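You operate a simulated robot arm through the tools that you are given. There is no shell and no other tool. Be economical: measure what you need, move in short steps, check, and stop when the job is done.

You are at the controls of a simulated robot arm. One attempt, no reset.

TASK
Take the sanding block from the mending end of the long table and put it on top of the blue file box. Take the blue strap and leave it on top of the glass tray. Fetch the grey socks and set it on the window sill. Open the pull-out tray, put the rolled tie on the folding end of the long table away in the inside of the pull-out tray, then shut the tray. Put the red purse from the packing table on the shelf just under the counter drawer. Push the linen drawer shut. Push the top drawer of the dressing table shut. Put the green rolled sock from the lid of the blanket chest on the top of the dressing table and the grey rolled sock on the green mat. Put the 10 mm steel die from the cleaning stand on the bottom shelf of the stand and the 15 mm steel die on top of the grey bar. Pull the airing rack open. The order is free. The airing rack goes toward x +1.0, y +0.0, z +0.0 (a direction in the base frame).
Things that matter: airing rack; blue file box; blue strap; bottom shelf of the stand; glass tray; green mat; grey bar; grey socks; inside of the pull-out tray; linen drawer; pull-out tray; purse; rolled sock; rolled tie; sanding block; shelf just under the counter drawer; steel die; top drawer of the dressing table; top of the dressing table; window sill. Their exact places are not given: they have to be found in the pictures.

The check looks at the end state, three seconds after you hand in, the way a careful person would. Anything else that was tipped, shoved, dropped, spilled or broken makes it a failure. Lids that push on must go on centred and level and be pressed home; caps that screw on are set level and turned clockwise until they are tight. Flat cloth is picked up by pressing the open fingertips on it (5 to 10 N) and closing them slowly along it; thin cloth reads only 2 to 8 mm in the jaws.

THE ROBOT
A 6-joint arm with a two-finger parallel gripper on a trunk, on a base that drives. Base frame: it is fixed to the floor where the robot stands at the start and does not move with it; the origin is under the middle of the robot, x ahead of it, y to its left, z up. Lengths are in cm, angles in rad, forces in N, time in s.
With the tool pointing down near the work surface it reaches from about 16 to 66 cm from the robot's upright axis, wherever it stands. Its first joint turns from -2.897 to 2.897 rad. Places, roughly: airing rack [150, 20, 60]; blue file box [-100, 300, 100]; blue strap (3x8x2 cm) [60, 90, 80]; bottom shelf of the stand [0, -160, 10]; glass tray (12x25x3 cm) [-30, -150, 80]; green mat (34x22 cm) [-280, 130, 80]; grey bar (4x4x13 cm) [-30, -170, 90]; grey socks (5x7x5 cm) [50, 200, 80]; inside of the pull-out tray [140, 120, 60]; linen drawer [330, 570, 20]; pull-out tray [140, 120, 60]; purse [125, 250, 75]; rolled sock [-300, 350, 50]; rolled tie (8x6x5 cm) [80, 290, 80]; sanding block (5x6x4 cm) [50, 10, 80]; shelf just under the counter drawer [350, -30, 40]; steel die [0, -175, 75]; top drawer of the dressing table [-90, 430, 60]; top of the dressing table [-30, 460, 80]; window sill (95x21 cm) [112, -176, 92]. Payload 4.1 kg.
Tool frame: the origin (TCP) lies between the finger pads and is the grasp point; the fingertips stand 2.3 cm ahead of it; z points along the fingers, y is the line along which they close. Largest opening 9.4 cm; finger width 3.8, thickness 1; the body of the gripper, 5.4 by 9.6 cm, starts 3.9 cm behind the TCP.
Orientation is that of the tool frame in the base frame, as [roll, pitch, yaw] about the fixed x, y, z axes, in that order (R = Rz(yaw) Ry(pitch) Rx(roll)). With the fingers straight down and closing along the base's y, the tool's x points along the base's -x, its y along +y and its z along -z.

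THE INTERFACE
- The arm moves only by the tool move_arm. Its argument "deltas" is a list of rows, each a list of 3 entries, a list of its own where there are three numbers: the shift along the tool's x, y, z in cm, then the turn, a rotation vector about the tool's x, y, z in rad, then the opening, from 0 (shut) to 1 (fully open). In form: [[[x, y, z], [ax, ay, az], claw], ...]. A call has 1 to 20 rows; each row shifts and turns the commanded pose from where the row before left it, along the tool's axes as they then stand. Rows are played at 5 a second. More than 5 cm and 0.15 rad between two rows, or a gripper value outside its range, and nothing of the call is played. A pose out of reach is approached as far as the arm can. The call stops where the force on the tool passes 40 N (or 10 N more than at its start, if that is more) or the arm is blocked; 0.2 s more then pass. Each finger travels about 4.5 cm/s and halts on what it meets, pressing with about 40 N; the grip force reading is that of the motor and also rises with nothing between the fingers. The clock runs only during rows and for 0.2 s after the last one: add rows that do not move to give the fingers time. It gives the time, the measured TCP pose, the force on the tool (base axes), the opening and the grip force at its end, in the units of the frame above (readings bear some noise), with the torque about the TCP (base axes, N m) and any sound that the robot's microphone picked up.
- Cameras (640 x 400 px; columns grow to the right, rows downward): "scene" is now at [0.77, 21.09, 141.22]; the picture's right is [0.55, -0.83, 0.00], its down [-0.57, -0.38, -0.73] and it looks along [0.61, 0.40, -0.69] (base axes); focal length 268 px, centre (320, 200). "wrist" rides on the gripper at [8.6, 1.6, -7.4] in the tool frame; the picture's right is [-0.18, 0.98, 0.00], its down [-0.58, -0.11, -0.81] and it looks along [-0.79, -0.15, 0.59] (tool axes); focal length 243 px, centre (320, 200).
- get_image(camera): a new picture of that camera. It takes no simulated time.
- slide_trunk(by): slides the trunk up (or, below 0, down) by that many cm; the arm and the scene camera ride with it, the base frame stays. It gives what a move gives, with no picture.
- roll_base(legs): drives the robot by 1 to 6 legs, each [ahead, turn to the left] in cm and rad, along the robot's own axes; the way and the turn of a leg run together, so that a leg with both is an arc; at most 150 cm and 3.142 rad a leg. The arm and the cameras ride along, it lands a little off, and it stops where it bumps. It gives what a move gives.
- turn_head(pan, tilt): turns the head with the scene camera to pan (to the left, within 2.705 rad either way) and tilt (down, from -0.506 to 1.204), counted from straight ahead of the robot. It gives what a move gives.
- locate(camera, pixels): for up to 12 pixels [column, row] of the newest picture of that camera ("zoom" is the newest enlarged one), the place [x, y, z] in the base frame of the surface seen there, good to about 0.3 cm. It takes no simulated time.
- inspect(camera, box): a new picture of the part [left, top, right, bottom] of that camera's present view, enlarged. It takes no simulated time.
- sign_off(): hands the job in; it is judged then, once.

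Go step by step. Measure first, check grasps and placings, and put right what went wrong. The budget is 371 turns and 332 pictures, counting those below and the enlarged ones. Unless the task says otherwise, let go and move clear before handing in.

The tools are called after "Request:" by a JSON object that holds its "op" and its "data". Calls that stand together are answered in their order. move_arm: Moves the arm, as the interface text tells. Its arguments: {"type":"object","properties":{"deltas":{"type":"array","items":{"type":"array"}}},"required":["deltas"]} The other tools are called the same way: slide_trunk (by) slides the trunk up or down; roll_base (legs) drives the base; turn_head (pan, tilt) turns the head that bears the scene camera; get_image (camera) takes a picture; locate (camera, pixels) gives the place of the surface under pixels of a picture; inspect (camera, box) takes an enlarged picture of a part of a camera's view; sign_off () hands the job in.

At the start:

```text
time_s: 0.0
eef_pos: [21.9, 35.92, 102.61]
tcp_rot: [3.141, -0.001, -3.141]
ft_force: [-0.6, 0.4, 0.3]
wrist_torque: [0.01, -0.03, 0.01]
gripper_width: 9.42
gripper_force: 0.0
trunk travel left (down, up): [-37.5, 21.5]
robot x, y, heading: [-0.09, 0.13, -0.004]
head pan, tilt: [0.585, 0.757]
```

scene: 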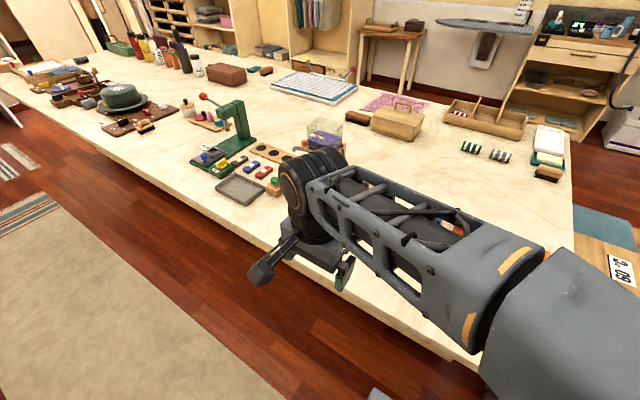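
wrist: 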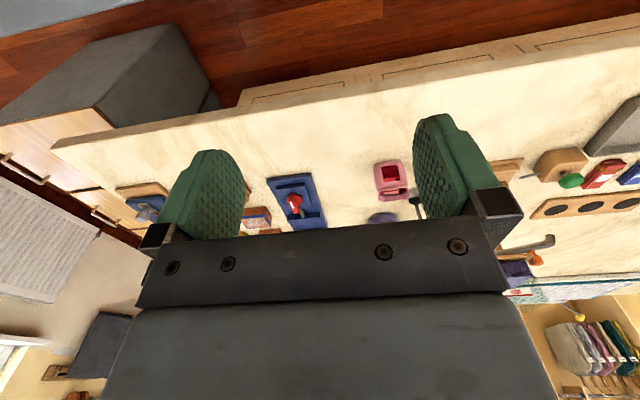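

The first scene picture shows the long table running from ahead to the left; I'll look around by turning the head.

Request:
{"op": "turn_head", "data": {"pan": 0.0, "tilt": 0.6}}

Request:
{"op": "get_image", "data": {"camera": "scene"}}

Request:
{"op": "turn_head", "data": {"pan": -1.2, "tilt": 0.5}}

Request:
{"op": "get_image", "data": {"camera": "scene"}}

Request:
{"op": "turn_head", "data": {"pan": 1.2, "tilt": 0.5}}

Request:
{"op": "get_image", "data": {"camera": "scene"}}

Request:
{"op": "turn_head", "data": {"pan": 2.4, "tilt": 0.4}}

Request:
{"op": "get_image", "data": {"camera": "scene"}}

Request:
{"op": "turn_head", "data": {"pan": -2.4, "tilt": 0.4}}

Request:
{"op": "get_image", "data": {"camera": "scene"}}

```text
time_s: 1.0
eef_pos: [21.82, 35.82, 102.66]
tcp_rot: [3.141, 0.0, -3.141]
ft_force: [-0.5, -0.5, 0.3]
wrist_torque: [0.0, 0.01, 0.0]
gripper_width: 9.42
gripper_force: 0.0
trunk travel left (down, up): [-37.5, 21.5]
robot x, y, heading: [0.06, 0.24, 0.001]
head pan, tilt: [0.0, 0.6]
```

```text
329 pictures are left
```

scene: 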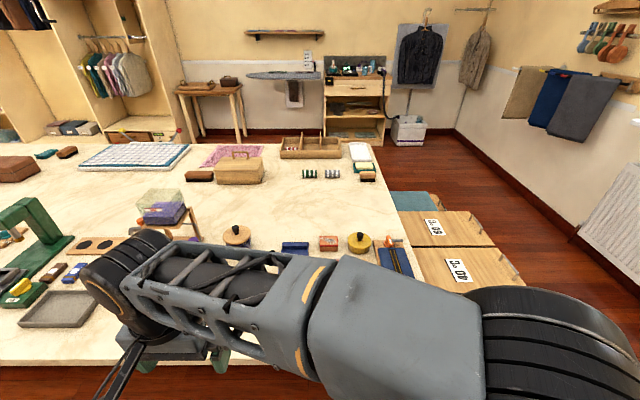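

```text
time_s: 2.4
eef_pos: [21.94, 35.94, 102.7]
tcp_rot: [-3.141, 0.001, -3.14]
ft_force: [-1.1, 0.1, 0.0]
wrist_torque: [0.0, 0.01, -0.03]
gripper_width: 9.42
gripper_force: 0.0
trunk travel left (down, up): [-37.5, 21.5]
robot x, y, heading: [-0.14, -0.2, -0.0]
head pan, tilt: [-1.201, 0.499]
```

```text
328 pictures are left
```

scene: 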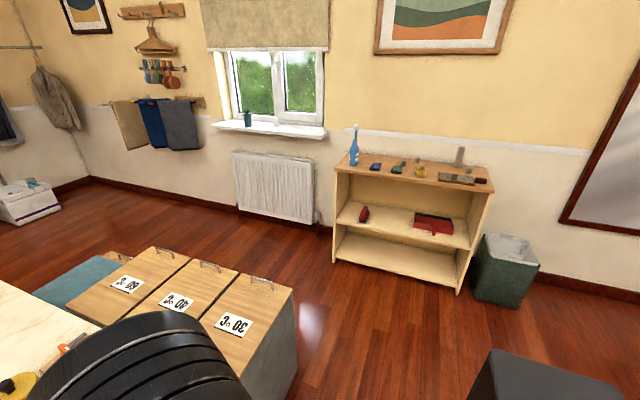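

```text
time_s: 4.6
eef_pos: [21.8, 35.85, 102.55]
tcp_rot: [3.141, 0.0, 3.14]
ft_force: [-0.2, 0.0, 0.1]
wrist_torque: [0.04, 0.0, 0.01]
gripper_width: 9.38
gripper_force: 0.1
trunk travel left (down, up): [-37.5, 21.5]
robot x, y, heading: [-0.09, -0.16, -0.001]
head pan, tilt: [1.201, 0.499]
```

```text
327 pictures are left
```

scene: 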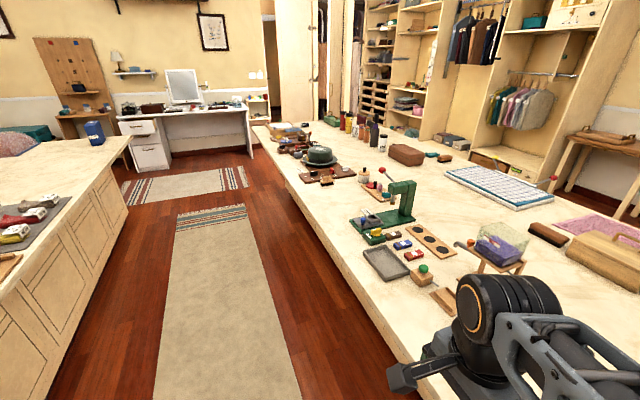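

```text
time_s: 6.0
eef_pos: [21.91, 35.96, 102.56]
tcp_rot: [3.141, 0.001, -3.141]
ft_force: [0.0, -0.6, 0.1]
wrist_torque: [-0.02, 0.03, 0.0]
gripper_width: 9.41
gripper_force: 0.1
trunk travel left (down, up): [-37.5, 21.5]
robot x, y, heading: [-0.12, 0.02, -0.001]
head pan, tilt: [2.4, 0.4]
```

```text
326 pictures are left
```

scene: 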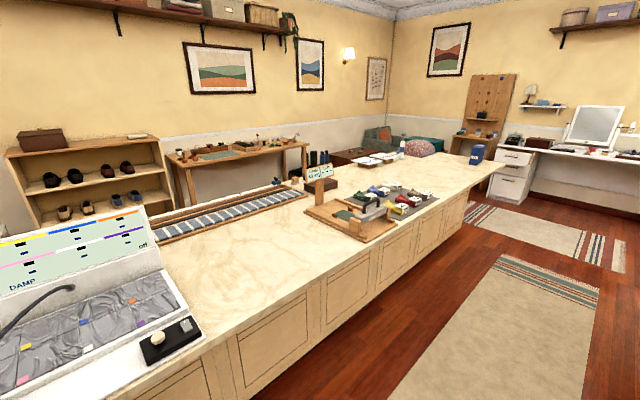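

```text
time_s: 9.8
eef_pos: [21.85, 35.95, 102.64]
tcp_rot: [-3.141, 0.0, 3.141]
ft_force: [-0.6, 0.0, 0.1]
wrist_torque: [-0.01, 0.01, 0.02]
gripper_width: 9.41
gripper_force: 0.1
trunk travel left (down, up): [-37.5, 21.5]
robot x, y, heading: [-0.18, -0.3, 0.002]
head pan, tilt: [-2.4, 0.4]
```

```text
325 pictures are left
```

scene: 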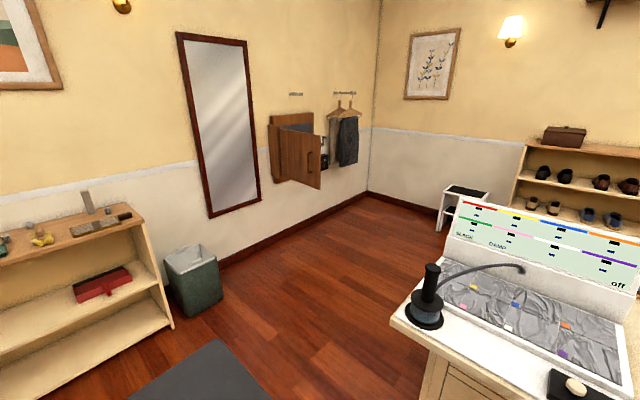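

The room is mapped roughly; now I look at the near table region (mending end) more closely, including the cleaning stand.

Request:
{"op": "turn_head", "data": {"pan": 0.2, "tilt": 0.75}}

Request:
{"op": "inspect", "data": {"camera": "scene", "box": [0, 60, 400, 310]}}

Request:
{"op": "locate", "data": {"camera": "zoom", "pixels": [[300, 50], [100, 300], [320, 150]]}}

Request:
{"op": "turn_head", "data": {"pan": -1.5, "tilt": 0.5}}

Request:
{"op": "inspect", "data": {"camera": "scene", "box": [160, 100, 480, 300]}}

```text
time_s: 12.1
eef_pos: [21.87, 35.85, 102.59]
tcp_rot: [-3.141, 0.0, 3.141]
ft_force: [-0.1, 0.5, -0.1]
wrist_torque: [0.02, -0.03, 0.0]
gripper_width: 9.39
gripper_force: 0.1
trunk travel left (down, up): [-37.5, 21.5]
robot x, y, heading: [0.36, 0.07, -0.0]
head pan, tilt: [0.201, 0.75]
```

```text
1.60 times, centred on (200, 185) of scene
```

zoom: 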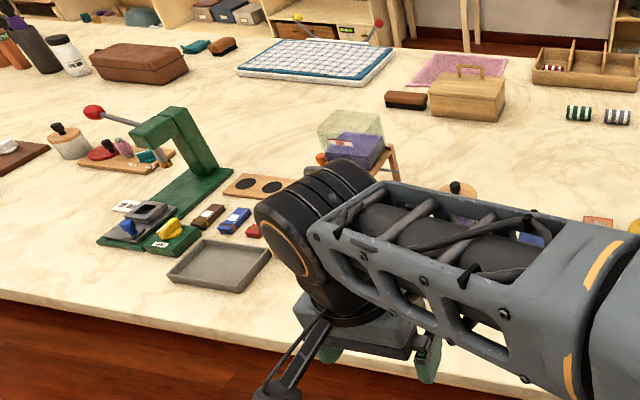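

```text
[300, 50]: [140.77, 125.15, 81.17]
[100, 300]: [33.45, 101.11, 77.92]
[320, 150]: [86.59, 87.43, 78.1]
```

```text
time_s: 13.8
eef_pos: [21.86, 35.91, 102.49]
tcp_rot: [3.141, 0.0, 3.141]
ft_force: [1.1, 0.0, -0.3]
wrist_torque: [0.02, 0.0, -0.01]
gripper_width: 9.36
gripper_force: 0.0
trunk travel left (down, up): [-37.5, 21.5]
robot x, y, heading: [-0.11, 0.33, 0.003]
head pan, tilt: [-1.499, 0.499]
```

```text
2.00 times, centred on (320, 200) of scene
```

zoom: 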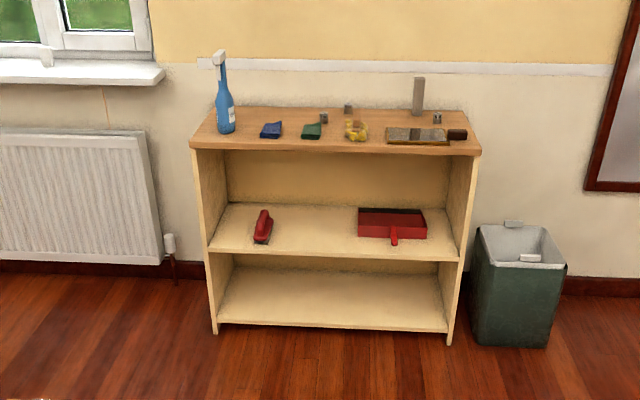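

The cleaning stand holds three grey cubes at zoom (323,117),(348,108),(437,117), the bar at (418,97), and a flat tray at (417,135). First the blue strap: drive along the aisle to y≈85 and look at the table.

Request:
{"op": "roll_base", "data": {"legs": [[0, 1.571], [80, 0]]}}

Request:
{"op": "turn_head", "data": {"pan": -1.3, "tilt": 0.8}}

Request:
{"op": "get_image", "data": {"camera": "scene"}}

```text
time_s: 22.0
eef_pos: [-34.97, 104.07, 102.57]
tcp_rot: [-3.14, 0.001, -1.579]
ft_force: [-0.2, 0.5, -0.1]
wrist_torque: [-0.03, -0.01, 0.01]
gripper_width: 9.39
gripper_force: 0.0
trunk travel left (down, up): [-37.5, 21.5]
robot x, y, heading: [0.47, 81.47, 1.556]
head pan, tilt: [-1.499, 0.499]
```

```text
time_s: 22.8
eef_pos: [-35.15, 103.86, 102.57]
tcp_rot: [-3.141, 0.0, -1.581]
ft_force: [0.4, 0.6, 0.2]
wrist_torque: [-0.01, 0.05, 0.0]
gripper_width: 9.4
gripper_force: 0.1
trunk travel left (down, up): [-37.5, 21.5]
robot x, y, heading: [0.79, 81.9, 1.557]
head pan, tilt: [-1.3, 0.799]
```

```text
322 pictures are left
```

scene: 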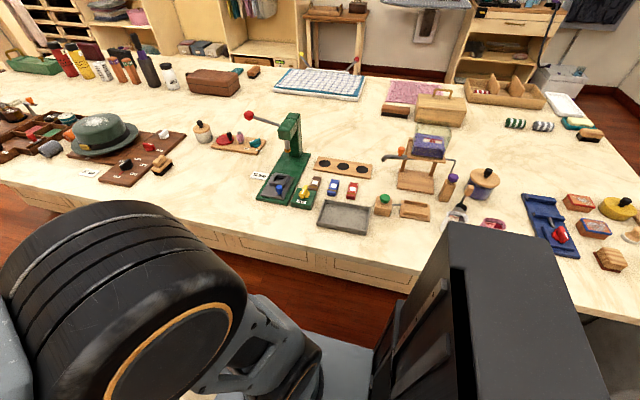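

Request:
{"op": "inspect", "data": {"camera": "scene", "box": [220, 100, 480, 262]}}

Request:
{"op": "inspect", "data": {"camera": "scene", "box": [0, 90, 260, 252]}}

Request:
{"op": "inspect", "data": {"camera": "scene", "box": [400, 100, 640, 290]}}

```text
2.46 times, centred on (350, 181) of scene
```

zoom: 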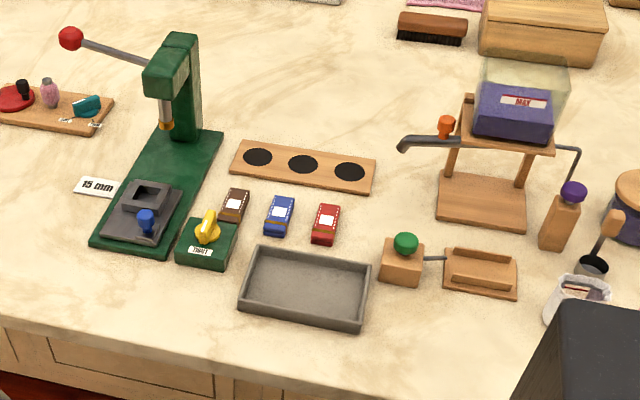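

```text
2.46 times, centred on (130, 171) of scene
```

zoom: 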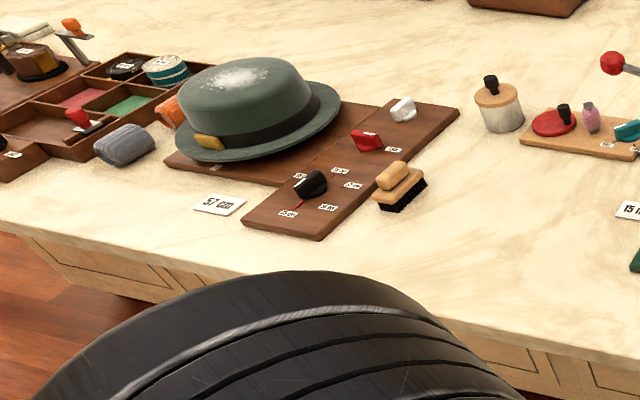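

```text
2.11 times, centred on (520, 195) of scene
```

zoom: 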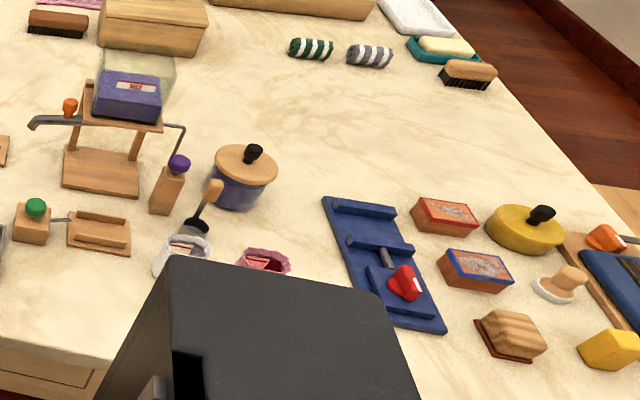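

Request:
{"op": "locate", "data": {"camera": "zoom", "pixels": [[510, 325], [612, 345], [310, 45], [555, 275]]}}

Request:
{"op": "inspect", "data": {"camera": "scene", "box": [310, 160, 390, 210]}}

Request:
{"op": "locate", "data": {"camera": "scene", "pixels": [[333, 187], [331, 192], [336, 182], [50, 148], [352, 190], [331, 199], [316, 184], [343, 215], [290, 130]]}}

```text
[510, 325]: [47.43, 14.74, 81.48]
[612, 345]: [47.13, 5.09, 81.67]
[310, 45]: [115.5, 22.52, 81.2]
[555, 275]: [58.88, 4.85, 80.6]
```

```text
8.00 times, centred on (350, 185) of scene
```

zoom: 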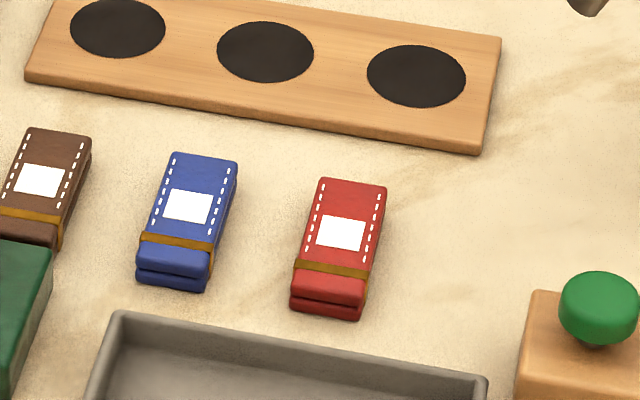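

```text
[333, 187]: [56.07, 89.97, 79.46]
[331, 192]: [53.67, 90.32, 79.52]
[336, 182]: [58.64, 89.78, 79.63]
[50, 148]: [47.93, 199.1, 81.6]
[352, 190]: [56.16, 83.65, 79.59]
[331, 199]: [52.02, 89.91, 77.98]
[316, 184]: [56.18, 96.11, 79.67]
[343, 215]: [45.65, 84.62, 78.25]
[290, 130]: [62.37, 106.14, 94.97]
```

The blue strap is at (56, 90), top z 79.6, lying along x. I rotate the tool so its fingers close along y, then swing over in an arc.

Request:
{"op": "move_arm", "data": {"deltas": [[[-3, -4, -1], [0, 0, 0.143], 0.5], [[-2, -4, -1], [0, 0, 0.143], 0.5], [[-3, -3, -1], [0, 0, 0.143], 0.5], [[0, -4, 0], [0, 0, 0.143], 0.5], [[0, -4, 0], [0, 0, 0.143], 0.5], [[0, 0, 0], [0, 0, 0.143], 0.5], [[0, 0, 0], [0, 0, 0.143], 0.5], [[0, 0, 0], [0, 0, 0.143], 0.5], [[0, 0, 0], [0, 0, 0.143], 0.5], [[0, 0, 0], [0, 0, 0.143], 0.5], [[0, 0, 0], [0, 0, 0.135], 0.5]]}}

```text
refused: row 1 steps farther than a row can; nothing moved
```

Request:
{"op": "move_arm", "data": {"deltas": [[[-3, -3.5, -1], [0, 0, 0.143], 0.5], [[-2, -4, -1], [0, 0, 0.143], 0.5], [[-3, -3, -1], [0, 0, 0.143], 0.5], [[0, -4, 0], [0, 0, 0.143], 0.5], [[0, -4, 0], [0, 0, 0.143], 0.5], [[0, 0, 0], [0, 0, 0.143], 0.5], [[0, 0, 0], [0, 0, 0.143], 0.5], [[0, 0, 0], [0, 0, 0.143], 0.5], [[0, 0, 0], [0, 0, 0.143], 0.5], [[0, 0, 0], [0, 0, 0.143], 0.5], [[0, 0, 0], [0, 0, 0.135], 0.5]]}}

```text
time_s: 25.2
eef_pos: [-16.69, 106.23, 105.58]
tcp_rot: [-3.141, 0.0, 3.133]
ft_force: [-0.3, 0.0, -0.6]
wrist_torque: [-0.06, -0.03, 0.02]
gripper_width: 4.71
gripper_force: 0.1
trunk travel left (down, up): [-37.5, 21.5]
robot x, y, heading: [0.68, 81.96, 1.561]
head pan, tilt: [-1.3, 0.799]
```

Request:
{"op": "move_arm", "data": {"deltas": [[[-4.5, 1.5, 0], [0, 0, 0], 0.5], [[-4.5, 1.5, 0], [0, 0, 0], 0.5], [[-4.5, 1.5, 0], [0, 0, 0], 0.5], [[-4.5, 1, 0], [0, 0, 0], 0.5], [[-4.5, 0, 0], [0, 0, 0], 0.5], [[-4.5, 0, 0], [0, 0, 0], 0.5], [[-4.5, -1, 0], [0, 0, 0], 0.5], [[-4.5, -2, 0], [0, 0, 0], 0.5], [[-4.5, -2, 0], [0, 0, 0], 0.5], [[-4.5, -2, 0], [0, 0, 0], 0.5], [[-4.5, -2, 0], [0, 0, 0], 0.5], [[-4.5, -2, 0], [0, 0, 0], 0.5], [[-4.5, -2.2, 0], [0, 0, 0], 0.5], [[-4.5, -2.5, 0], [0, 0, 0], 0.5], [[-4.5, -2.5, 0], [0, 0, 0], 0.5], [[-4.5, -2, 0], [0, 0, 0], 0.5], [[0, -1.5, 0], [0, 0, 0.0], 0.5]]}}

Request:
{"op": "get_image", "data": {"camera": "wrist"}}

```text
refused: row 14 steps farther than a row can; nothing moved
```

```text
317 pictures are left
```

wrist: 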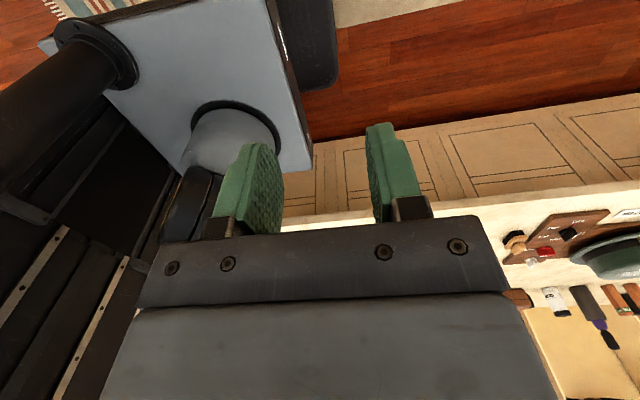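

Request:
{"op": "move_arm", "data": {"deltas": [[[-4.4, 1.5, 0], [0, 0, 0], 0.5], [[-4.4, 1.5, 0], [0, 0, 0], 0.5], [[-4.4, 1.5, 0], [0, 0, 0], 0.5], [[-4.4, 1, 0], [0, 0, 0], 0.5], [[-4.4, 0, 0], [0, 0, 0], 0.5], [[-4.4, 0, 0], [0, 0, 0], 0.5], [[-4.4, -1, 0], [0, 0, 0], 0.5], [[-4.4, -2, 0], [0, 0, 0], 0.5], [[-4.4, -2, 0], [0, 0, 0], 0.5], [[-4.4, -2, 0], [0, 0, 0], 0.5], [[-4.4, -2, 0], [0, 0, 0], 0.5], [[-4.4, -2, 0], [0, 0, 0], 0.5], [[-4.4, -2.2, 0], [0, 0, 0], 0.5], [[-4.4, -2.2, 0], [0, 0, 0], 0.5], [[-4.4, -2.2, 0], [0, 0, 0], 0.5], [[-4.4, -2.2, 0], [0, 0, 0], 0.5], [[-2, -2.0, 0], [0, 0, 0.0], 0.5]]}}

Request:
{"op": "get_image", "data": {"camera": "wrist"}}

```text
time_s: 28.8
eef_pos: [55.92, 89.8, 105.68]
tcp_rot: [3.14, 0.0, 3.138]
ft_force: [-0.7, 0.9, -0.4]
wrist_torque: [0.01, 0.01, 0.03]
gripper_width: 4.69
gripper_force: 0.0
trunk travel left (down, up): [-37.5, 21.5]
robot x, y, heading: [0.85, 81.61, 1.56]
head pan, tilt: [-1.3, 0.799]
```

```text
316 pictures are left
```

wrist: 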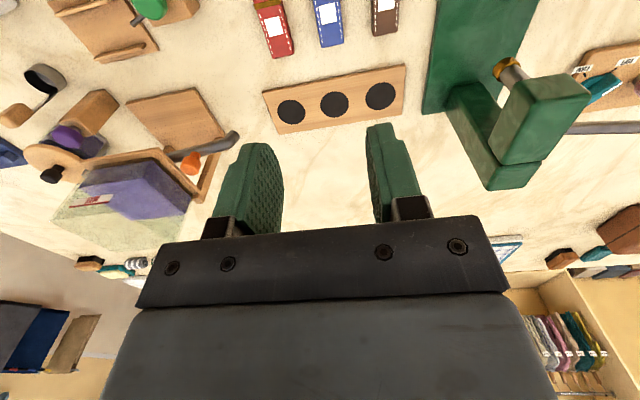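

Request:
{"op": "locate", "data": {"camera": "wrist", "pixels": [[328, 10], [330, 20], [317, 25], [344, 25]]}}

Request:
{"op": "move_arm", "data": {"deltas": [[[0, 0.1, 4.5], [0, 0, 0], 0.55], [[0, 0, 4.5], [0, 0, 0], 0.55], [[0, 0, 4.5], [0, 0, 0], 0.55], [[0, 0, 4.5], [0, 0, 0], 0.55], [[0, 0, 2.5], [0, 0, 0], 0.55]]}}

Request:
{"op": "get_image", "data": {"camera": "wrist"}}

```text
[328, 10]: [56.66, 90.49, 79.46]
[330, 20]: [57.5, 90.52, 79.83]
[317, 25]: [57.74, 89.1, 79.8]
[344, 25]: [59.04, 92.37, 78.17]
```

```text
time_s: 30.0
eef_pos: [55.8, 89.84, 85.09]
tcp_rot: [-3.141, -0.001, 3.136]
ft_force: [0.5, -0.1, 0.3]
wrist_torque: [-0.01, 0.0, 0.01]
gripper_width: 5.17
gripper_force: 0.0
trunk travel left (down, up): [-37.5, 21.5]
robot x, y, heading: [0.5, 81.73, 1.561]
head pan, tilt: [-1.3, 0.799]
```

```text
315 pictures are left
```

wrist: 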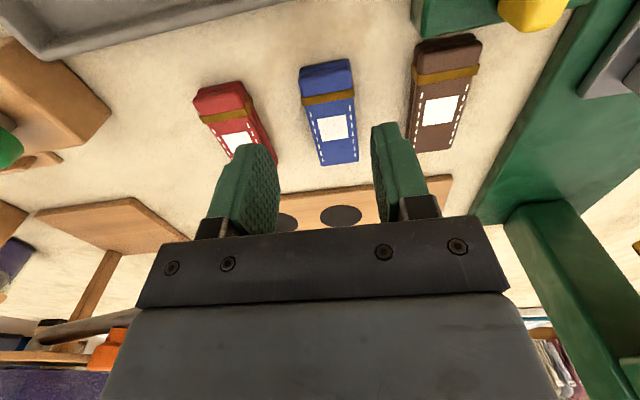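

Request:
{"op": "move_arm", "data": {"deltas": [[[0, 0.4, 2.5], [0, 0, 0], 0.5], [[0, 0, 2.3], [0, 0, 0], 0.5], [[0, 0, 0], [0, 0, 0], 0.5]]}}

Request:
{"op": "get_image", "data": {"camera": "wrist"}}

```text
time_s: 30.8
eef_pos: [55.75, 90.17, 80.28]
tcp_rot: [-3.141, 0.001, 3.136]
ft_force: [-1.2, 0.0, 1.0]
wrist_torque: [0.0, -0.03, -0.02]
gripper_width: 4.72
gripper_force: 0.0
trunk travel left (down, up): [-37.5, 21.5]
robot x, y, heading: [0.46, 81.81, 1.562]
head pan, tilt: [-1.3, 0.799]
```

```text
314 pictures are left
```

wrist: 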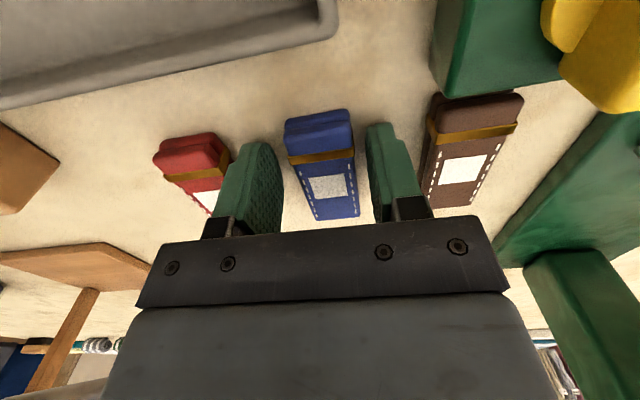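

The strap sits between the fingers, neighbours clear; close and lift.

Request:
{"op": "move_arm", "data": {"deltas": [[[0, 0, 0.2], [0, 0, 0], 0.3], [[0, 0, 0], [0, 0, 0], 0.1], [[0, 0, 0], [0, 0, 0], 0.1], [[0, 0, 0], [0, 0, 0], 0.1], [[0, 0, -3], [0, 0, 0], 0.1], [[0, 0, -4], [0, 0, 0], 0.1], [[0, 0, -4.5], [0, 0, 0], 0.1], [[0, 0, -4.5], [0, 0, 0], 0.1], [[0, 0, -4.5], [0, 0, 0], 0.1], [[0, 0, -4.5], [0, 0, 0], 0.1], [[0, 0, -3], [0, 0, 0], 0.1]]}}

Request:
{"op": "get_image", "data": {"camera": "wrist"}}

```text
time_s: 33.2
eef_pos: [56.04, 90.05, 108.12]
tcp_rot: [3.141, 0.0, 3.136]
ft_force: [0.6, 0.0, 0.5]
wrist_torque: [0.01, -0.01, -0.01]
gripper_width: 2.88
gripper_force: 40.3
trunk travel left (down, up): [-37.5, 21.5]
robot x, y, heading: [0.42, 81.93, 1.559]
head pan, tilt: [-1.3, 0.799]
```

```text
313 pictures are left
```

wrist: 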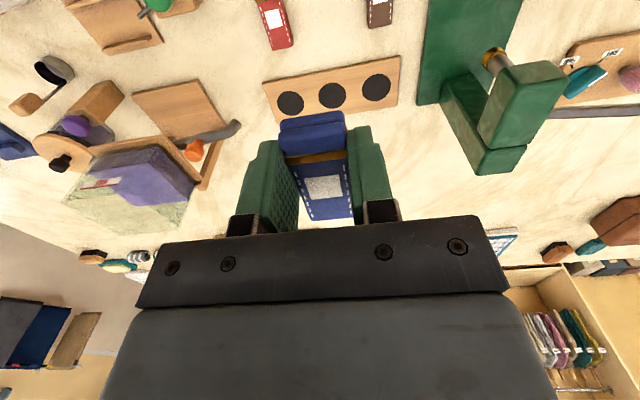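

Strap held (2.88 cm). I check the way south before driving there.

Request:
{"op": "turn_head", "data": {"pan": -2.65, "tilt": 0.6}}

Request:
{"op": "get_image", "data": {"camera": "scene"}}

```text
time_s: 34.7
eef_pos: [56.02, 89.88, 108.04]
tcp_rot: [3.141, 0.0, 3.136]
ft_force: [0.6, -1.0, -0.5]
wrist_torque: [0.0, 0.01, -0.02]
gripper_width: 2.85
gripper_force: 40.1
trunk travel left (down, up): [-37.5, 21.5]
robot x, y, heading: [0.45, 82.07, 1.563]
head pan, tilt: [-2.649, 0.6]
```

```text
312 pictures are left
```

scene: 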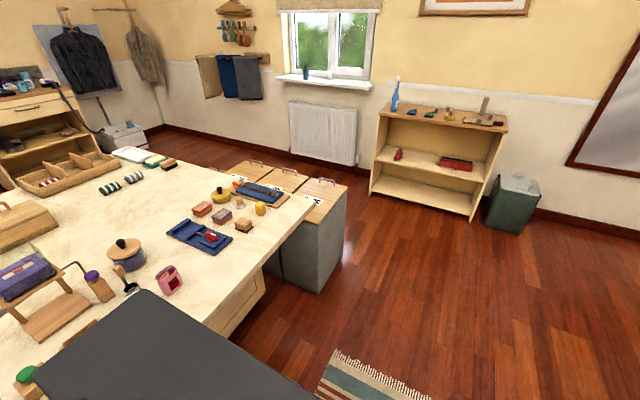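

Request:
{"op": "locate", "data": {"camera": "scene", "pixels": [[325, 290], [345, 190], [268, 270], [370, 192], [472, 222], [410, 275], [380, 110], [508, 128], [485, 215]]}}

Request:
{"op": "inspect", "data": {"camera": "scene", "box": [120, 140, 340, 277]}}

```text
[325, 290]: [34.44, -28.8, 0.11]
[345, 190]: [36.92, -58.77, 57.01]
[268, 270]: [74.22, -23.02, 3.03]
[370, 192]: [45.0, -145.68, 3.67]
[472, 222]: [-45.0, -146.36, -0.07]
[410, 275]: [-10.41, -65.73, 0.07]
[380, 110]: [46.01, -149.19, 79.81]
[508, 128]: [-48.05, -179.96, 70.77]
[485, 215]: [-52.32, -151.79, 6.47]
```

```text
2.91 times, centred on (230, 208) of scene
```

zoom: 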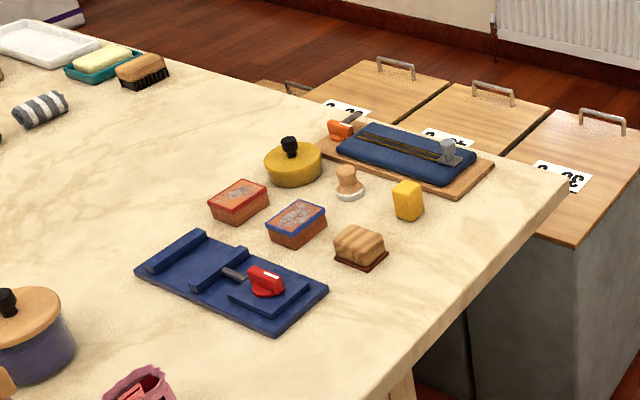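

The wood block with reddish base at zoom (358,247) is the sanding block, for later. The way south is clear (hampers start at x≥34); drive backwards to y≈-105 and turn so the arm faces the stand.

Request:
{"op": "slide_trunk", "data": {"by": 6}}

Request:
{"op": "roll_base", "data": {"legs": [[-100, 0], [-86, 0], [0, -1.563]]}}

Request:
{"op": "turn_head", "data": {"pan": -1.8, "tilt": 0.8}}

Request:
{"op": "get_image", "data": {"camera": "scene"}}

```text
time_s: 35.7
eef_pos: [56.03, 89.98, 114.02]
tcp_rot: [-3.141, 0.001, 3.136]
ft_force: [0.9, -1.0, -0.2]
wrist_torque: [0.01, 0.0, 0.01]
gripper_width: 2.85
gripper_force: 40.4
trunk travel left (down, up): [-43.5, 15.5]
robot x, y, heading: [0.63, 81.58, 1.554]
head pan, tilt: [-2.649, 0.6]
```

```text
time_s: 48.8
eef_pos: [8.16, -156.91, 114.14]
tcp_rot: [3.141, -0.001, 1.58]
ft_force: [-1.0, 0.6, -0.7]
wrist_torque: [0.0, -0.02, 0.01]
gripper_width: 2.85
gripper_force: 40.3
trunk travel left (down, up): [-43.5, 15.5]
robot x, y, heading: [-1.08, -101.88, 0.004]
head pan, tilt: [-2.649, 0.6]
```

```text
time_s: 49.9
eef_pos: [8.12, -156.81, 114.11]
tcp_rot: [3.141, 0.0, 1.581]
ft_force: [0.5, -0.3, 0.1]
wrist_torque: [-0.02, 0.0, 0.0]
gripper_width: 2.85
gripper_force: 39.7
trunk travel left (down, up): [-43.5, 15.5]
robot x, y, heading: [-0.83, -101.44, -0.0]
head pan, tilt: [-1.799, 0.799]
```

```text
310 pictures are left
```

scene: 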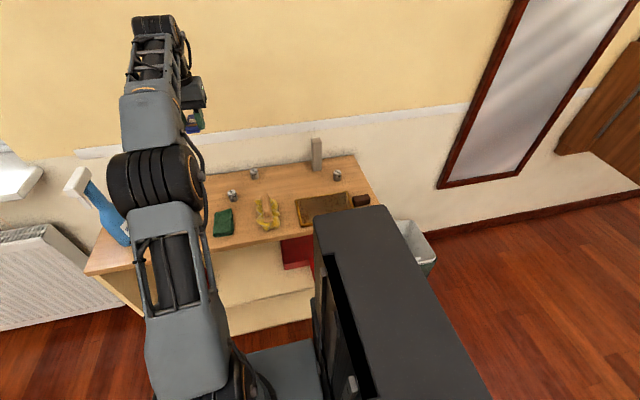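

Request:
{"op": "inspect", "data": {"camera": "scene", "box": [180, 120, 400, 257]}}

Request:
{"op": "locate", "data": {"camera": "zoom", "pixels": [[153, 215], [215, 155], [457, 160], [397, 95], [430, 252], [345, 265], [490, 220], [340, 230], [480, 215], [528, 235], [372, 150], [150, 360]]}}

```text
2.91 times, centred on (290, 188) of scene
```

zoom: 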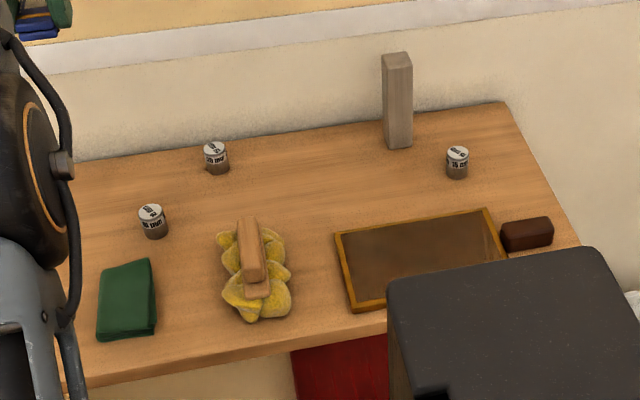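

```text
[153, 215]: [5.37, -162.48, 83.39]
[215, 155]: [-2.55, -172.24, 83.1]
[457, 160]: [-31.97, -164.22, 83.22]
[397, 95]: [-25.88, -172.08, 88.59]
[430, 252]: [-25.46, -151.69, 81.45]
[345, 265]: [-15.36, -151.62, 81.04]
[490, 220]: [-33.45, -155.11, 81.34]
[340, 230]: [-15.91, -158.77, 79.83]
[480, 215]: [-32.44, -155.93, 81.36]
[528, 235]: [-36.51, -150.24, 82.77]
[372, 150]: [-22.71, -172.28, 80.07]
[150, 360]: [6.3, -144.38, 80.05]
```

Request:
{"op": "inspect", "data": {"camera": "scene", "box": [220, 160, 268, 190]}}

Request:
{"op": "inspect", "data": {"camera": "scene", "box": [290, 160, 386, 220]}}

Request:
{"op": "get_image", "data": {"camera": "wrist"}}

```text
13.33 times, centred on (244, 175) of scene
```

zoom: 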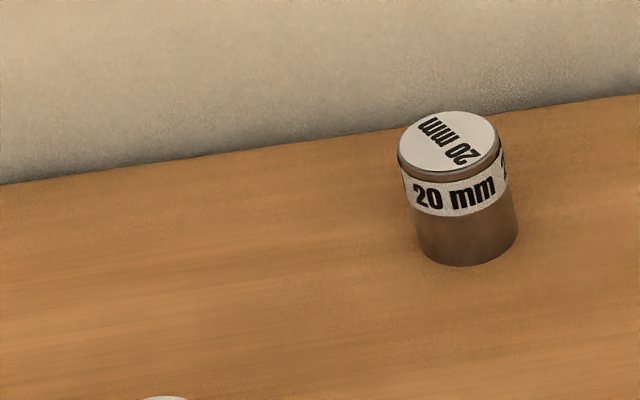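

```text
6.67 times, centred on (338, 190) of scene
```

zoom: 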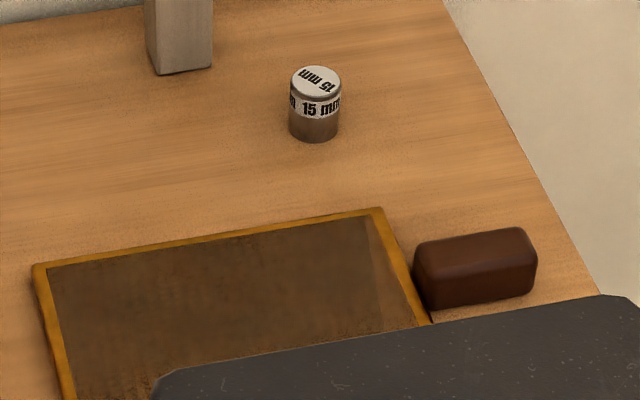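

```text
306 pictures are left
```

wrist: 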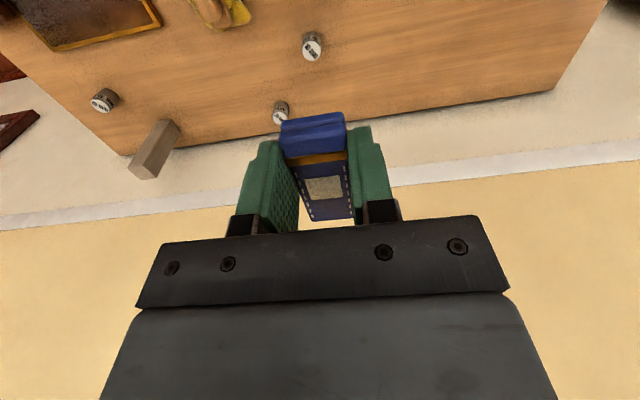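

The dies: 20 mm at (-2.5,-172), 15 mm at (-32,-164), so (5.4,-162.5) should be 10 mm. I carry the strap over the glass tray and turn it along x.

Request:
{"op": "move_arm", "data": {"deltas": [[[0.6, -4.7, 0], [0, 0, 0], 0.1], [[0.6, -4.7, 0], [0, 0, 0], 0.1], [[0.6, -4.7, 0], [0, 0, 0], 0.1], [[0.6, -4.7, 0], [0, 0, 0], 0.1], [[0.6, -4.7, 0], [0, 0, 0], 0.1], [[0.6, -4.7, 0], [0, 0, 0], 0.1], [[0.6, -4.7, 0], [0, 0, 0], 0.1], [[0, 0, 0], [0, 0, 0.143], 0.1], [[0, 0, 0], [0, 0, 0.143], 0.1], [[0, 0, 0], [0, 0, 0.143], 0.1], [[0, 0, 0], [0, 0, 0.143], 0.1], [[0, 0, 0], [0, 0, 0.143], 0.1], [[0, 0, 0], [0, 0, 0.143], 0.1], [[0, 0, 0], [0, 0, 0.143], 0.1], [[0, 0, 0], [0, 0, 0.143], 0.1], [[0, 0, 0], [0, 0, 0.143], 0.1], [[0, 0, 0], [0, 0, 0.143], 0.1], [[0, 0, 0], [0, 0, 0.143], 0.1]]}}

Request:
{"op": "get_image", "data": {"camera": "wrist"}}

```text
time_s: 53.7
eef_pos: [-24.08, -151.85, 112.42]
tcp_rot: [-3.142, 0.0, 0.006]
ft_force: [0.0, 0.0, -0.6]
wrist_torque: [0.0, -0.02, 0.01]
gripper_width: 2.84
gripper_force: 40.3
out of reach, approached as far as the arm can: row 7, 16
trunk travel left (down, up): [-43.5, 15.5]
robot x, y, heading: [-1.16, -101.52, 0.003]
head pan, tilt: [-1.799, 0.799]
```

```text
305 pictures are left
```

wrist: 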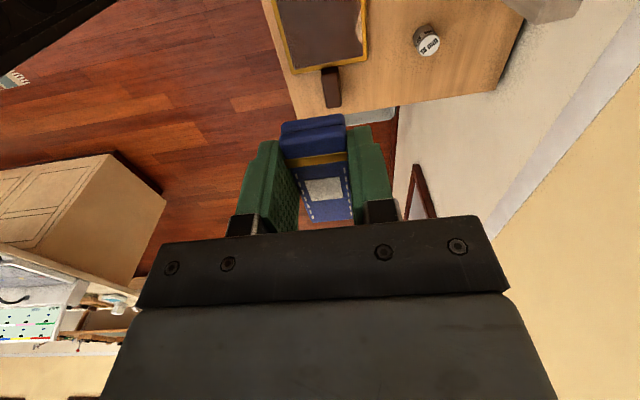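

Request:
{"op": "locate", "data": {"camera": "wrist", "pixels": [[291, 68], [364, 58], [282, 20], [366, 15], [330, 85], [430, 42], [320, 30]]}}

Request:
{"op": "move_arm", "data": {"deltas": [[[0, 0, 4], [0, 0, 0], 0.1], [[0, 0, 4], [0, 0, 0], 0.1], [[0, 0, 4], [0, 0, 0], 0.1], [[0, 0, 4], [0, 0, 0], 0.1], [[0, 0, 4], [0, 0, 0], 0.1]]}}

Request:
{"op": "get_image", "data": {"camera": "wrist"}}

```text
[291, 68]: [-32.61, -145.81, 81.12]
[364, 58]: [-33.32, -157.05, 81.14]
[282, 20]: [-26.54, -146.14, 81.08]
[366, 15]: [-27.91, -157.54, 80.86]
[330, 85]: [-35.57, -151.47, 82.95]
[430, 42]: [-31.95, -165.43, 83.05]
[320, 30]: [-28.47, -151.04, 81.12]
```

```text
time_s: 54.9
eef_pos: [-24.49, -152.24, 109.73]
tcp_rot: [-3.115, -0.018, 0.006]
ft_force: [0.8, -0.4, 0.0]
wrist_torque: [0.0, 0.0, 0.0]
gripper_width: 2.88
gripper_force: 39.4
out of reach, approached as far as the arm can: row 1, 2, 3, 4, 5
trunk travel left (down, up): [-43.5, 15.5]
robot x, y, heading: [-0.88, -101.48, -0.001]
head pan, tilt: [-1.799, 0.799]
```

```text
304 pictures are left
```

wrist: 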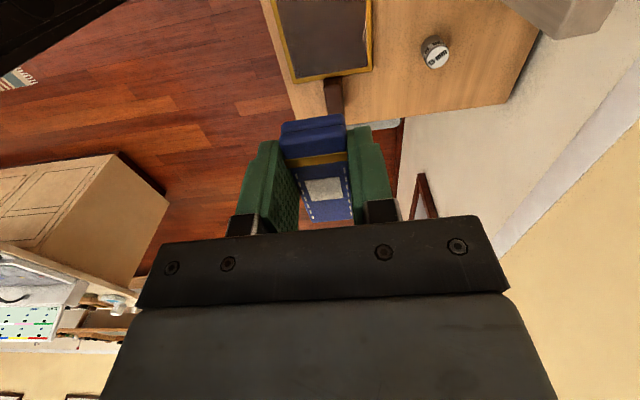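

Arm reports out of reach while descending; the strap must go a bit closer. Drive isn't needed yet—I'll lower the trunk, which moves the tool straight down.

Request:
{"op": "slide_trunk", "data": {"by": -15}}

Request:
{"op": "move_arm", "data": {"deltas": [[[0, 0, 0], [0, 0, 0], 0.1], [[0, 0, 0.5], [0, 0, 0], 0.1]]}}

```text
time_s: 56.7
eef_pos: [-24.4, -152.18, 94.77]
tcp_rot: [-3.114, -0.016, 0.008]
ft_force: [-0.4, -0.3, -0.7]
wrist_torque: [0.0, -0.02, -0.01]
gripper_width: 2.86
gripper_force: 39.9
trunk travel left (down, up): [-28.5, 30.5]
robot x, y, heading: [-0.83, -101.38, 0.007]
head pan, tilt: [-1.799, 0.799]
```

```text
time_s: 57.3
eef_pos: [-24.56, -152.23, 94.29]
tcp_rot: [-3.109, -0.02, 0.007]
ft_force: [0.4, -0.2, -0.7]
wrist_torque: [-0.05, 0.04, 0.01]
gripper_width: 2.85
gripper_force: 39.8
trunk travel left (down, up): [-28.5, 30.5]
robot x, y, heading: [-0.99, -101.27, 0.003]
head pan, tilt: [-1.799, 0.799]
```

Request:
{"op": "slide_trunk", "data": {"by": -8.5}}

Request:
{"op": "get_image", "data": {"camera": "wrist"}}

Request:
{"op": "get_image", "data": {"camera": "scene"}}

```text
time_s: 58.5
eef_pos: [-24.42, -152.32, 85.97]
tcp_rot: [-3.11, -0.019, 0.006]
ft_force: [0.6, 0.5, -1.1]
wrist_torque: [-0.01, 0.0, -0.04]
gripper_width: 2.88
gripper_force: 39.9
trunk travel left (down, up): [-20.0, 39.0]
robot x, y, heading: [-1.17, -101.31, 0.002]
head pan, tilt: [-1.799, 0.799]
```

```text
303 pictures are left
```

wrist: 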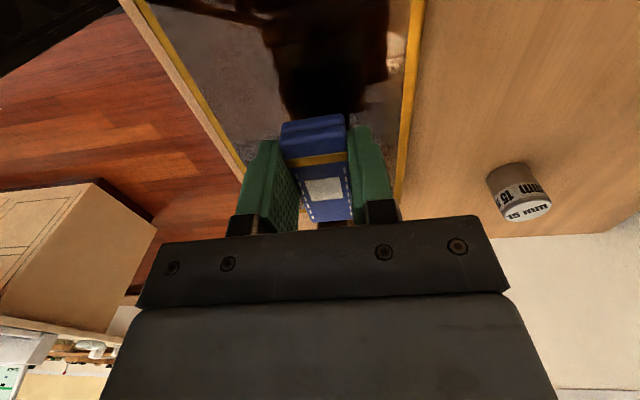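

```text
302 pictures are left
```

scene: 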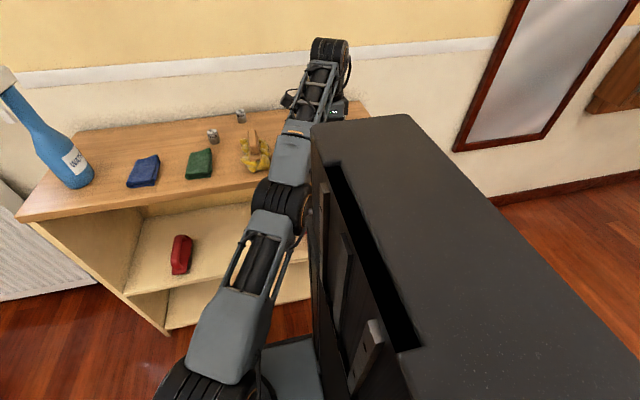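

Request:
{"op": "slide_trunk", "data": {"by": -2.0}}

Request:
{"op": "slide_trunk", "data": {"by": -0.4}}

Request:
{"op": "slide_trunk", "data": {"by": -0.3}}

```text
time_s: 59.1
eef_pos: [-24.58, -152.27, 83.79]
tcp_rot: [-3.111, -0.018, 0.006]
ft_force: [0.2, -0.1, -0.2]
wrist_torque: [0.01, 0.01, 0.01]
gripper_width: 2.86
gripper_force: 39.9
trunk travel left (down, up): [-18.0, 41.0]
robot x, y, heading: [-0.94, -101.83, 0.001]
head pan, tilt: [-1.799, 0.799]
```

```text
time_s: 59.7
eef_pos: [-24.41, -152.31, 83.7]
tcp_rot: [-3.113, -0.017, 0.009]
ft_force: [-0.2, -1.3, 5.8]
wrist_torque: [-0.17, 0.3, 0.06]
gripper_width: 2.85
gripper_force: 40.1
trunk travel left (down, up): [-17.6, 41.4]
robot x, y, heading: [-0.91, -101.65, 0.0]
head pan, tilt: [-1.799, 0.799]
```

```text
time_s: 60.2
eef_pos: [-24.46, -152.22, 83.64]
tcp_rot: [-3.117, -0.015, 0.009]
ft_force: [-5.0, -10.1, 28.1]
wrist_torque: [-0.75, 0.86, 0.16]
gripper_width: 2.86
gripper_force: 39.9
trunk travel left (down, up): [-17.3, 41.7]
robot x, y, heading: [-1.15, -101.7, 0.001]
head pan, tilt: [-1.799, 0.799]
```

Contact made (5.8→28 N); ease back up 0.3, open, and lift with the trunk.

Request:
{"op": "slide_trunk", "data": {"by": 0.3}}

Request:
{"op": "move_arm", "data": {"deltas": [[[0, 0, 0], [0, 0, 0], 0.36], [[0, 0, 0], [0, 0, 0], 0.48], [[0, 0, 0], [0, 0, 0], 0.5], [[0, 0, 0], [0, 0, 0], 0.5]]}}

Request:
{"op": "slide_trunk", "data": {"by": 20}}

Request:
{"op": "get_image", "data": {"camera": "wrist"}}

```text
time_s: 60.7
eef_pos: [-24.48, -152.26, 83.45]
tcp_rot: [-3.111, -0.017, 0.006]
ft_force: [-4.1, -7.9, 25.4]
wrist_torque: [-0.67, 0.78, 0.13]
gripper_width: 2.86
gripper_force: 39.8
trunk travel left (down, up): [-17.6, 41.4]
robot x, y, heading: [-1.35, -101.43, 0.002]
head pan, tilt: [-1.799, 0.799]
```

```text
time_s: 61.7
eef_pos: [-24.46, -152.06, 83.62]
tcp_rot: [-3.108, -0.019, 0.004]
ft_force: [-0.8, 8.1, 19.2]
wrist_torque: [-0.3, 0.4, -0.2]
gripper_width: 4.28
gripper_force: 0.0
trunk travel left (down, up): [-17.6, 41.4]
robot x, y, heading: [-0.93, -101.83, -0.003]
head pan, tilt: [-1.799, 0.799]
```

```text
time_s: 63.9
eef_pos: [-24.51, -152.25, 103.38]
tcp_rot: [-3.107, -0.019, 0.007]
ft_force: [-0.1, 0.2, 0.0]
wrist_torque: [0.0, -0.03, -0.02]
gripper_width: 4.72
gripper_force: 0.0
trunk travel left (down, up): [-37.6, 21.4]
robot x, y, heading: [-1.04, -101.58, 0.002]
head pan, tilt: [-1.799, 0.799]
```

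```text
301 pictures are left
```

wrist: 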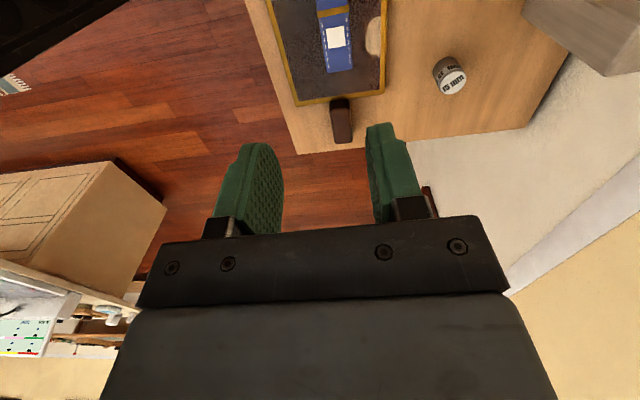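

Strap rests in the tray (wrist picture 335,35). Now I pull the arm away from the mast and shift the base back-left so that the dies and bar are comfortably reachable.

Request:
{"op": "move_arm", "data": {"deltas": [[[4.5, 0, 0], [0, 0, 0], 0.5], [[4.5, 0, 0], [0, 0, 0], 0.5], [[4.5, 0, 0], [0, 0, 0], 0.5], [[4.5, 0, 0], [0, 0, 0], 0.5], [[4.5, 0, 0], [0, 0, 0], 0.6], [[0, 0, 0], [0, 0, 0], 0.6]]}}

Request:
{"op": "roll_base", "data": {"legs": [[-20, 0.45], [-20, -0.45]]}}

Request:
{"op": "get_image", "data": {"camera": "scene"}}

```text
time_s: 65.3
eef_pos: [-4.73, -159.29, 104.45]
tcp_rot: [-3.108, -0.018, 0.004]
ft_force: [-0.7, 0.1, 0.5]
wrist_torque: [-0.04, 0.01, -0.01]
gripper_width: 5.62
gripper_force: 0.0
out of reach, approached as far as the arm can: row 1, 2, 3, 4, 5
trunk travel left (down, up): [-37.6, 21.4]
robot x, y, heading: [-1.01, -101.32, 0.002]
head pan, tilt: [-1.799, 0.799]
```

```text
time_s: 68.3
eef_pos: [-43.63, -168.02, 104.42]
tcp_rot: [-3.111, -0.019, 0.005]
ft_force: [0.5, 0.1, -0.1]
wrist_torque: [0.0, -0.02, -0.01]
gripper_width: 5.64
gripper_force: 0.0
trunk travel left (down, up): [-37.6, 21.4]
robot x, y, heading: [-40.0, -110.21, -0.0]
head pan, tilt: [-1.799, 0.799]
```

```text
300 pictures are left
```

scene: 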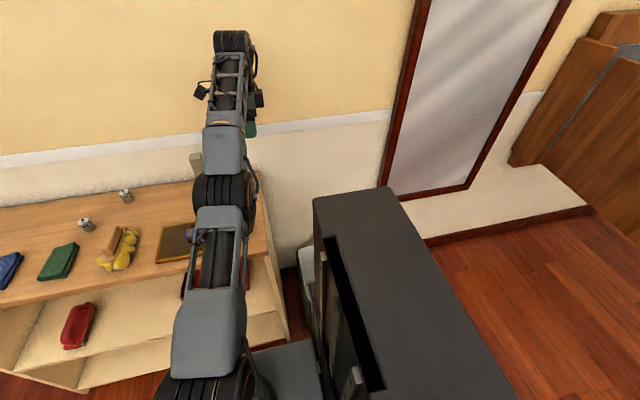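

Request:
{"op": "move_arm", "data": {"deltas": [[[0, 0, -0.5], [0, 0, 0], 0.6], [[0, 0, 0], [0, 0, 0], 0.6]]}}

```text
time_s: 68.9
eef_pos: [-43.69, -168.03, 104.78]
tcp_rot: [-3.109, -0.02, 0.003]
ft_force: [-0.5, 1.1, 0.2]
wrist_torque: [0.0, -0.02, -0.04]
gripper_width: 5.64
gripper_force: 0.0
trunk travel left (down, up): [-37.6, 21.4]
robot x, y, heading: [-39.6, -110.27, -0.002]
head pan, tilt: [-1.799, 0.799]
```

Request:
{"op": "move_arm", "data": {"deltas": [[[2, -1, 0], [-0.032, -0.019, 0], 0.6], [[4.5, -2, 0], [0, 0, 0], 0.6], [[4.5, 0, 0], [0, 0, 0], 0.6], [[0.6, 0, 0], [0, 0, 0], 0.6]]}}

Request:
{"op": "get_image", "data": {"camera": "wrist"}}

```text
time_s: 69.9
eef_pos: [-32.13, -165.05, 104.81]
tcp_rot: [-3.141, 0.0, 0.003]
ft_force: [0.8, -0.2, 0.5]
wrist_torque: [0.03, 0.0, 0.04]
gripper_width: 5.67
gripper_force: 0.0
trunk travel left (down, up): [-37.6, 21.4]
robot x, y, heading: [-39.69, -110.59, -0.001]
head pan, tilt: [-1.799, 0.799]
```

```text
299 pictures are left
```

wrist: 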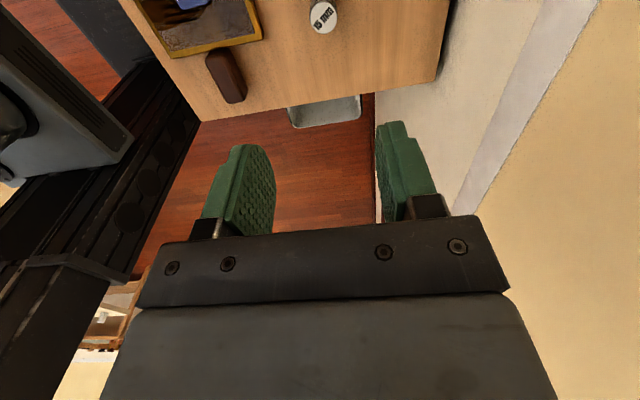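

Request:
{"op": "locate", "data": {"camera": "wrist", "pixels": [[323, 15], [311, 14], [336, 14]]}}

Request:
{"op": "move_arm", "data": {"deltas": [[[0, 0, 0], [0, 0, -0.143], 0.6], [[0, 0, 0], [0, 0, -0.143], 0.6], [[0, 0, 0], [0, 0, -0.143], 0.6], [[0, 0, 0], [0, 0, -0.143], 0.6], [[0, 0, 0], [0, 0, -0.143], 0.6], [[0, 0, 0], [0, 0, -0.143], 0.6], [[0, 0, 0], [0, 0, -0.143], 0.6], [[0, 0, 0], [0, 0, -0.143], 0.6], [[0, 0, 0], [0, 0, -0.143], 0.6], [[0, 0, 0], [0, 0, -0.143], 0.6], [[0, 0, 0], [0, 0, -0.138], 0.6]]}}

Request:
{"op": "get_image", "data": {"camera": "wrist"}}

```text
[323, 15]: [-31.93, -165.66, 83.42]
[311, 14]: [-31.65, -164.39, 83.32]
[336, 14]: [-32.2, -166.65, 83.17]
```

```text
time_s: 72.3
eef_pos: [-32.21, -165.14, 104.97]
tcp_rot: [-3.141, -0.001, 1.572]
ft_force: [-0.5, 0.6, -0.3]
wrist_torque: [-0.01, 0.0, 0.03]
gripper_width: 5.65
gripper_force: 0.0
trunk travel left (down, up): [-37.6, 21.4]
robot x, y, heading: [-39.92, -110.28, -0.001]
head pan, tilt: [-1.799, 0.799]
```

```text
298 pictures are left
```

wrist: 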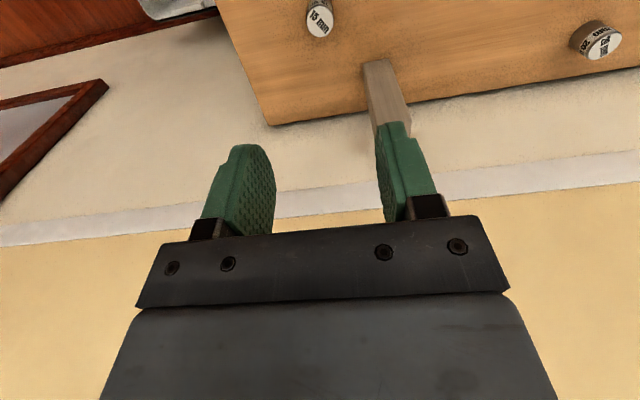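

Request:
{"op": "locate", "data": {"camera": "wrist", "pixels": [[320, 18], [308, 18], [333, 18], [382, 80], [366, 66], [391, 60], [380, 120], [406, 112]]}}

```text
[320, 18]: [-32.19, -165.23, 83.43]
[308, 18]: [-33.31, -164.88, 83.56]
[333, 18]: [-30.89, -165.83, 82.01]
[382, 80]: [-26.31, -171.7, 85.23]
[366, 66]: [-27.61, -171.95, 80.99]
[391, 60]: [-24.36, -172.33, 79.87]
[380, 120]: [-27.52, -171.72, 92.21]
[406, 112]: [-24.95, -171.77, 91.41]
```

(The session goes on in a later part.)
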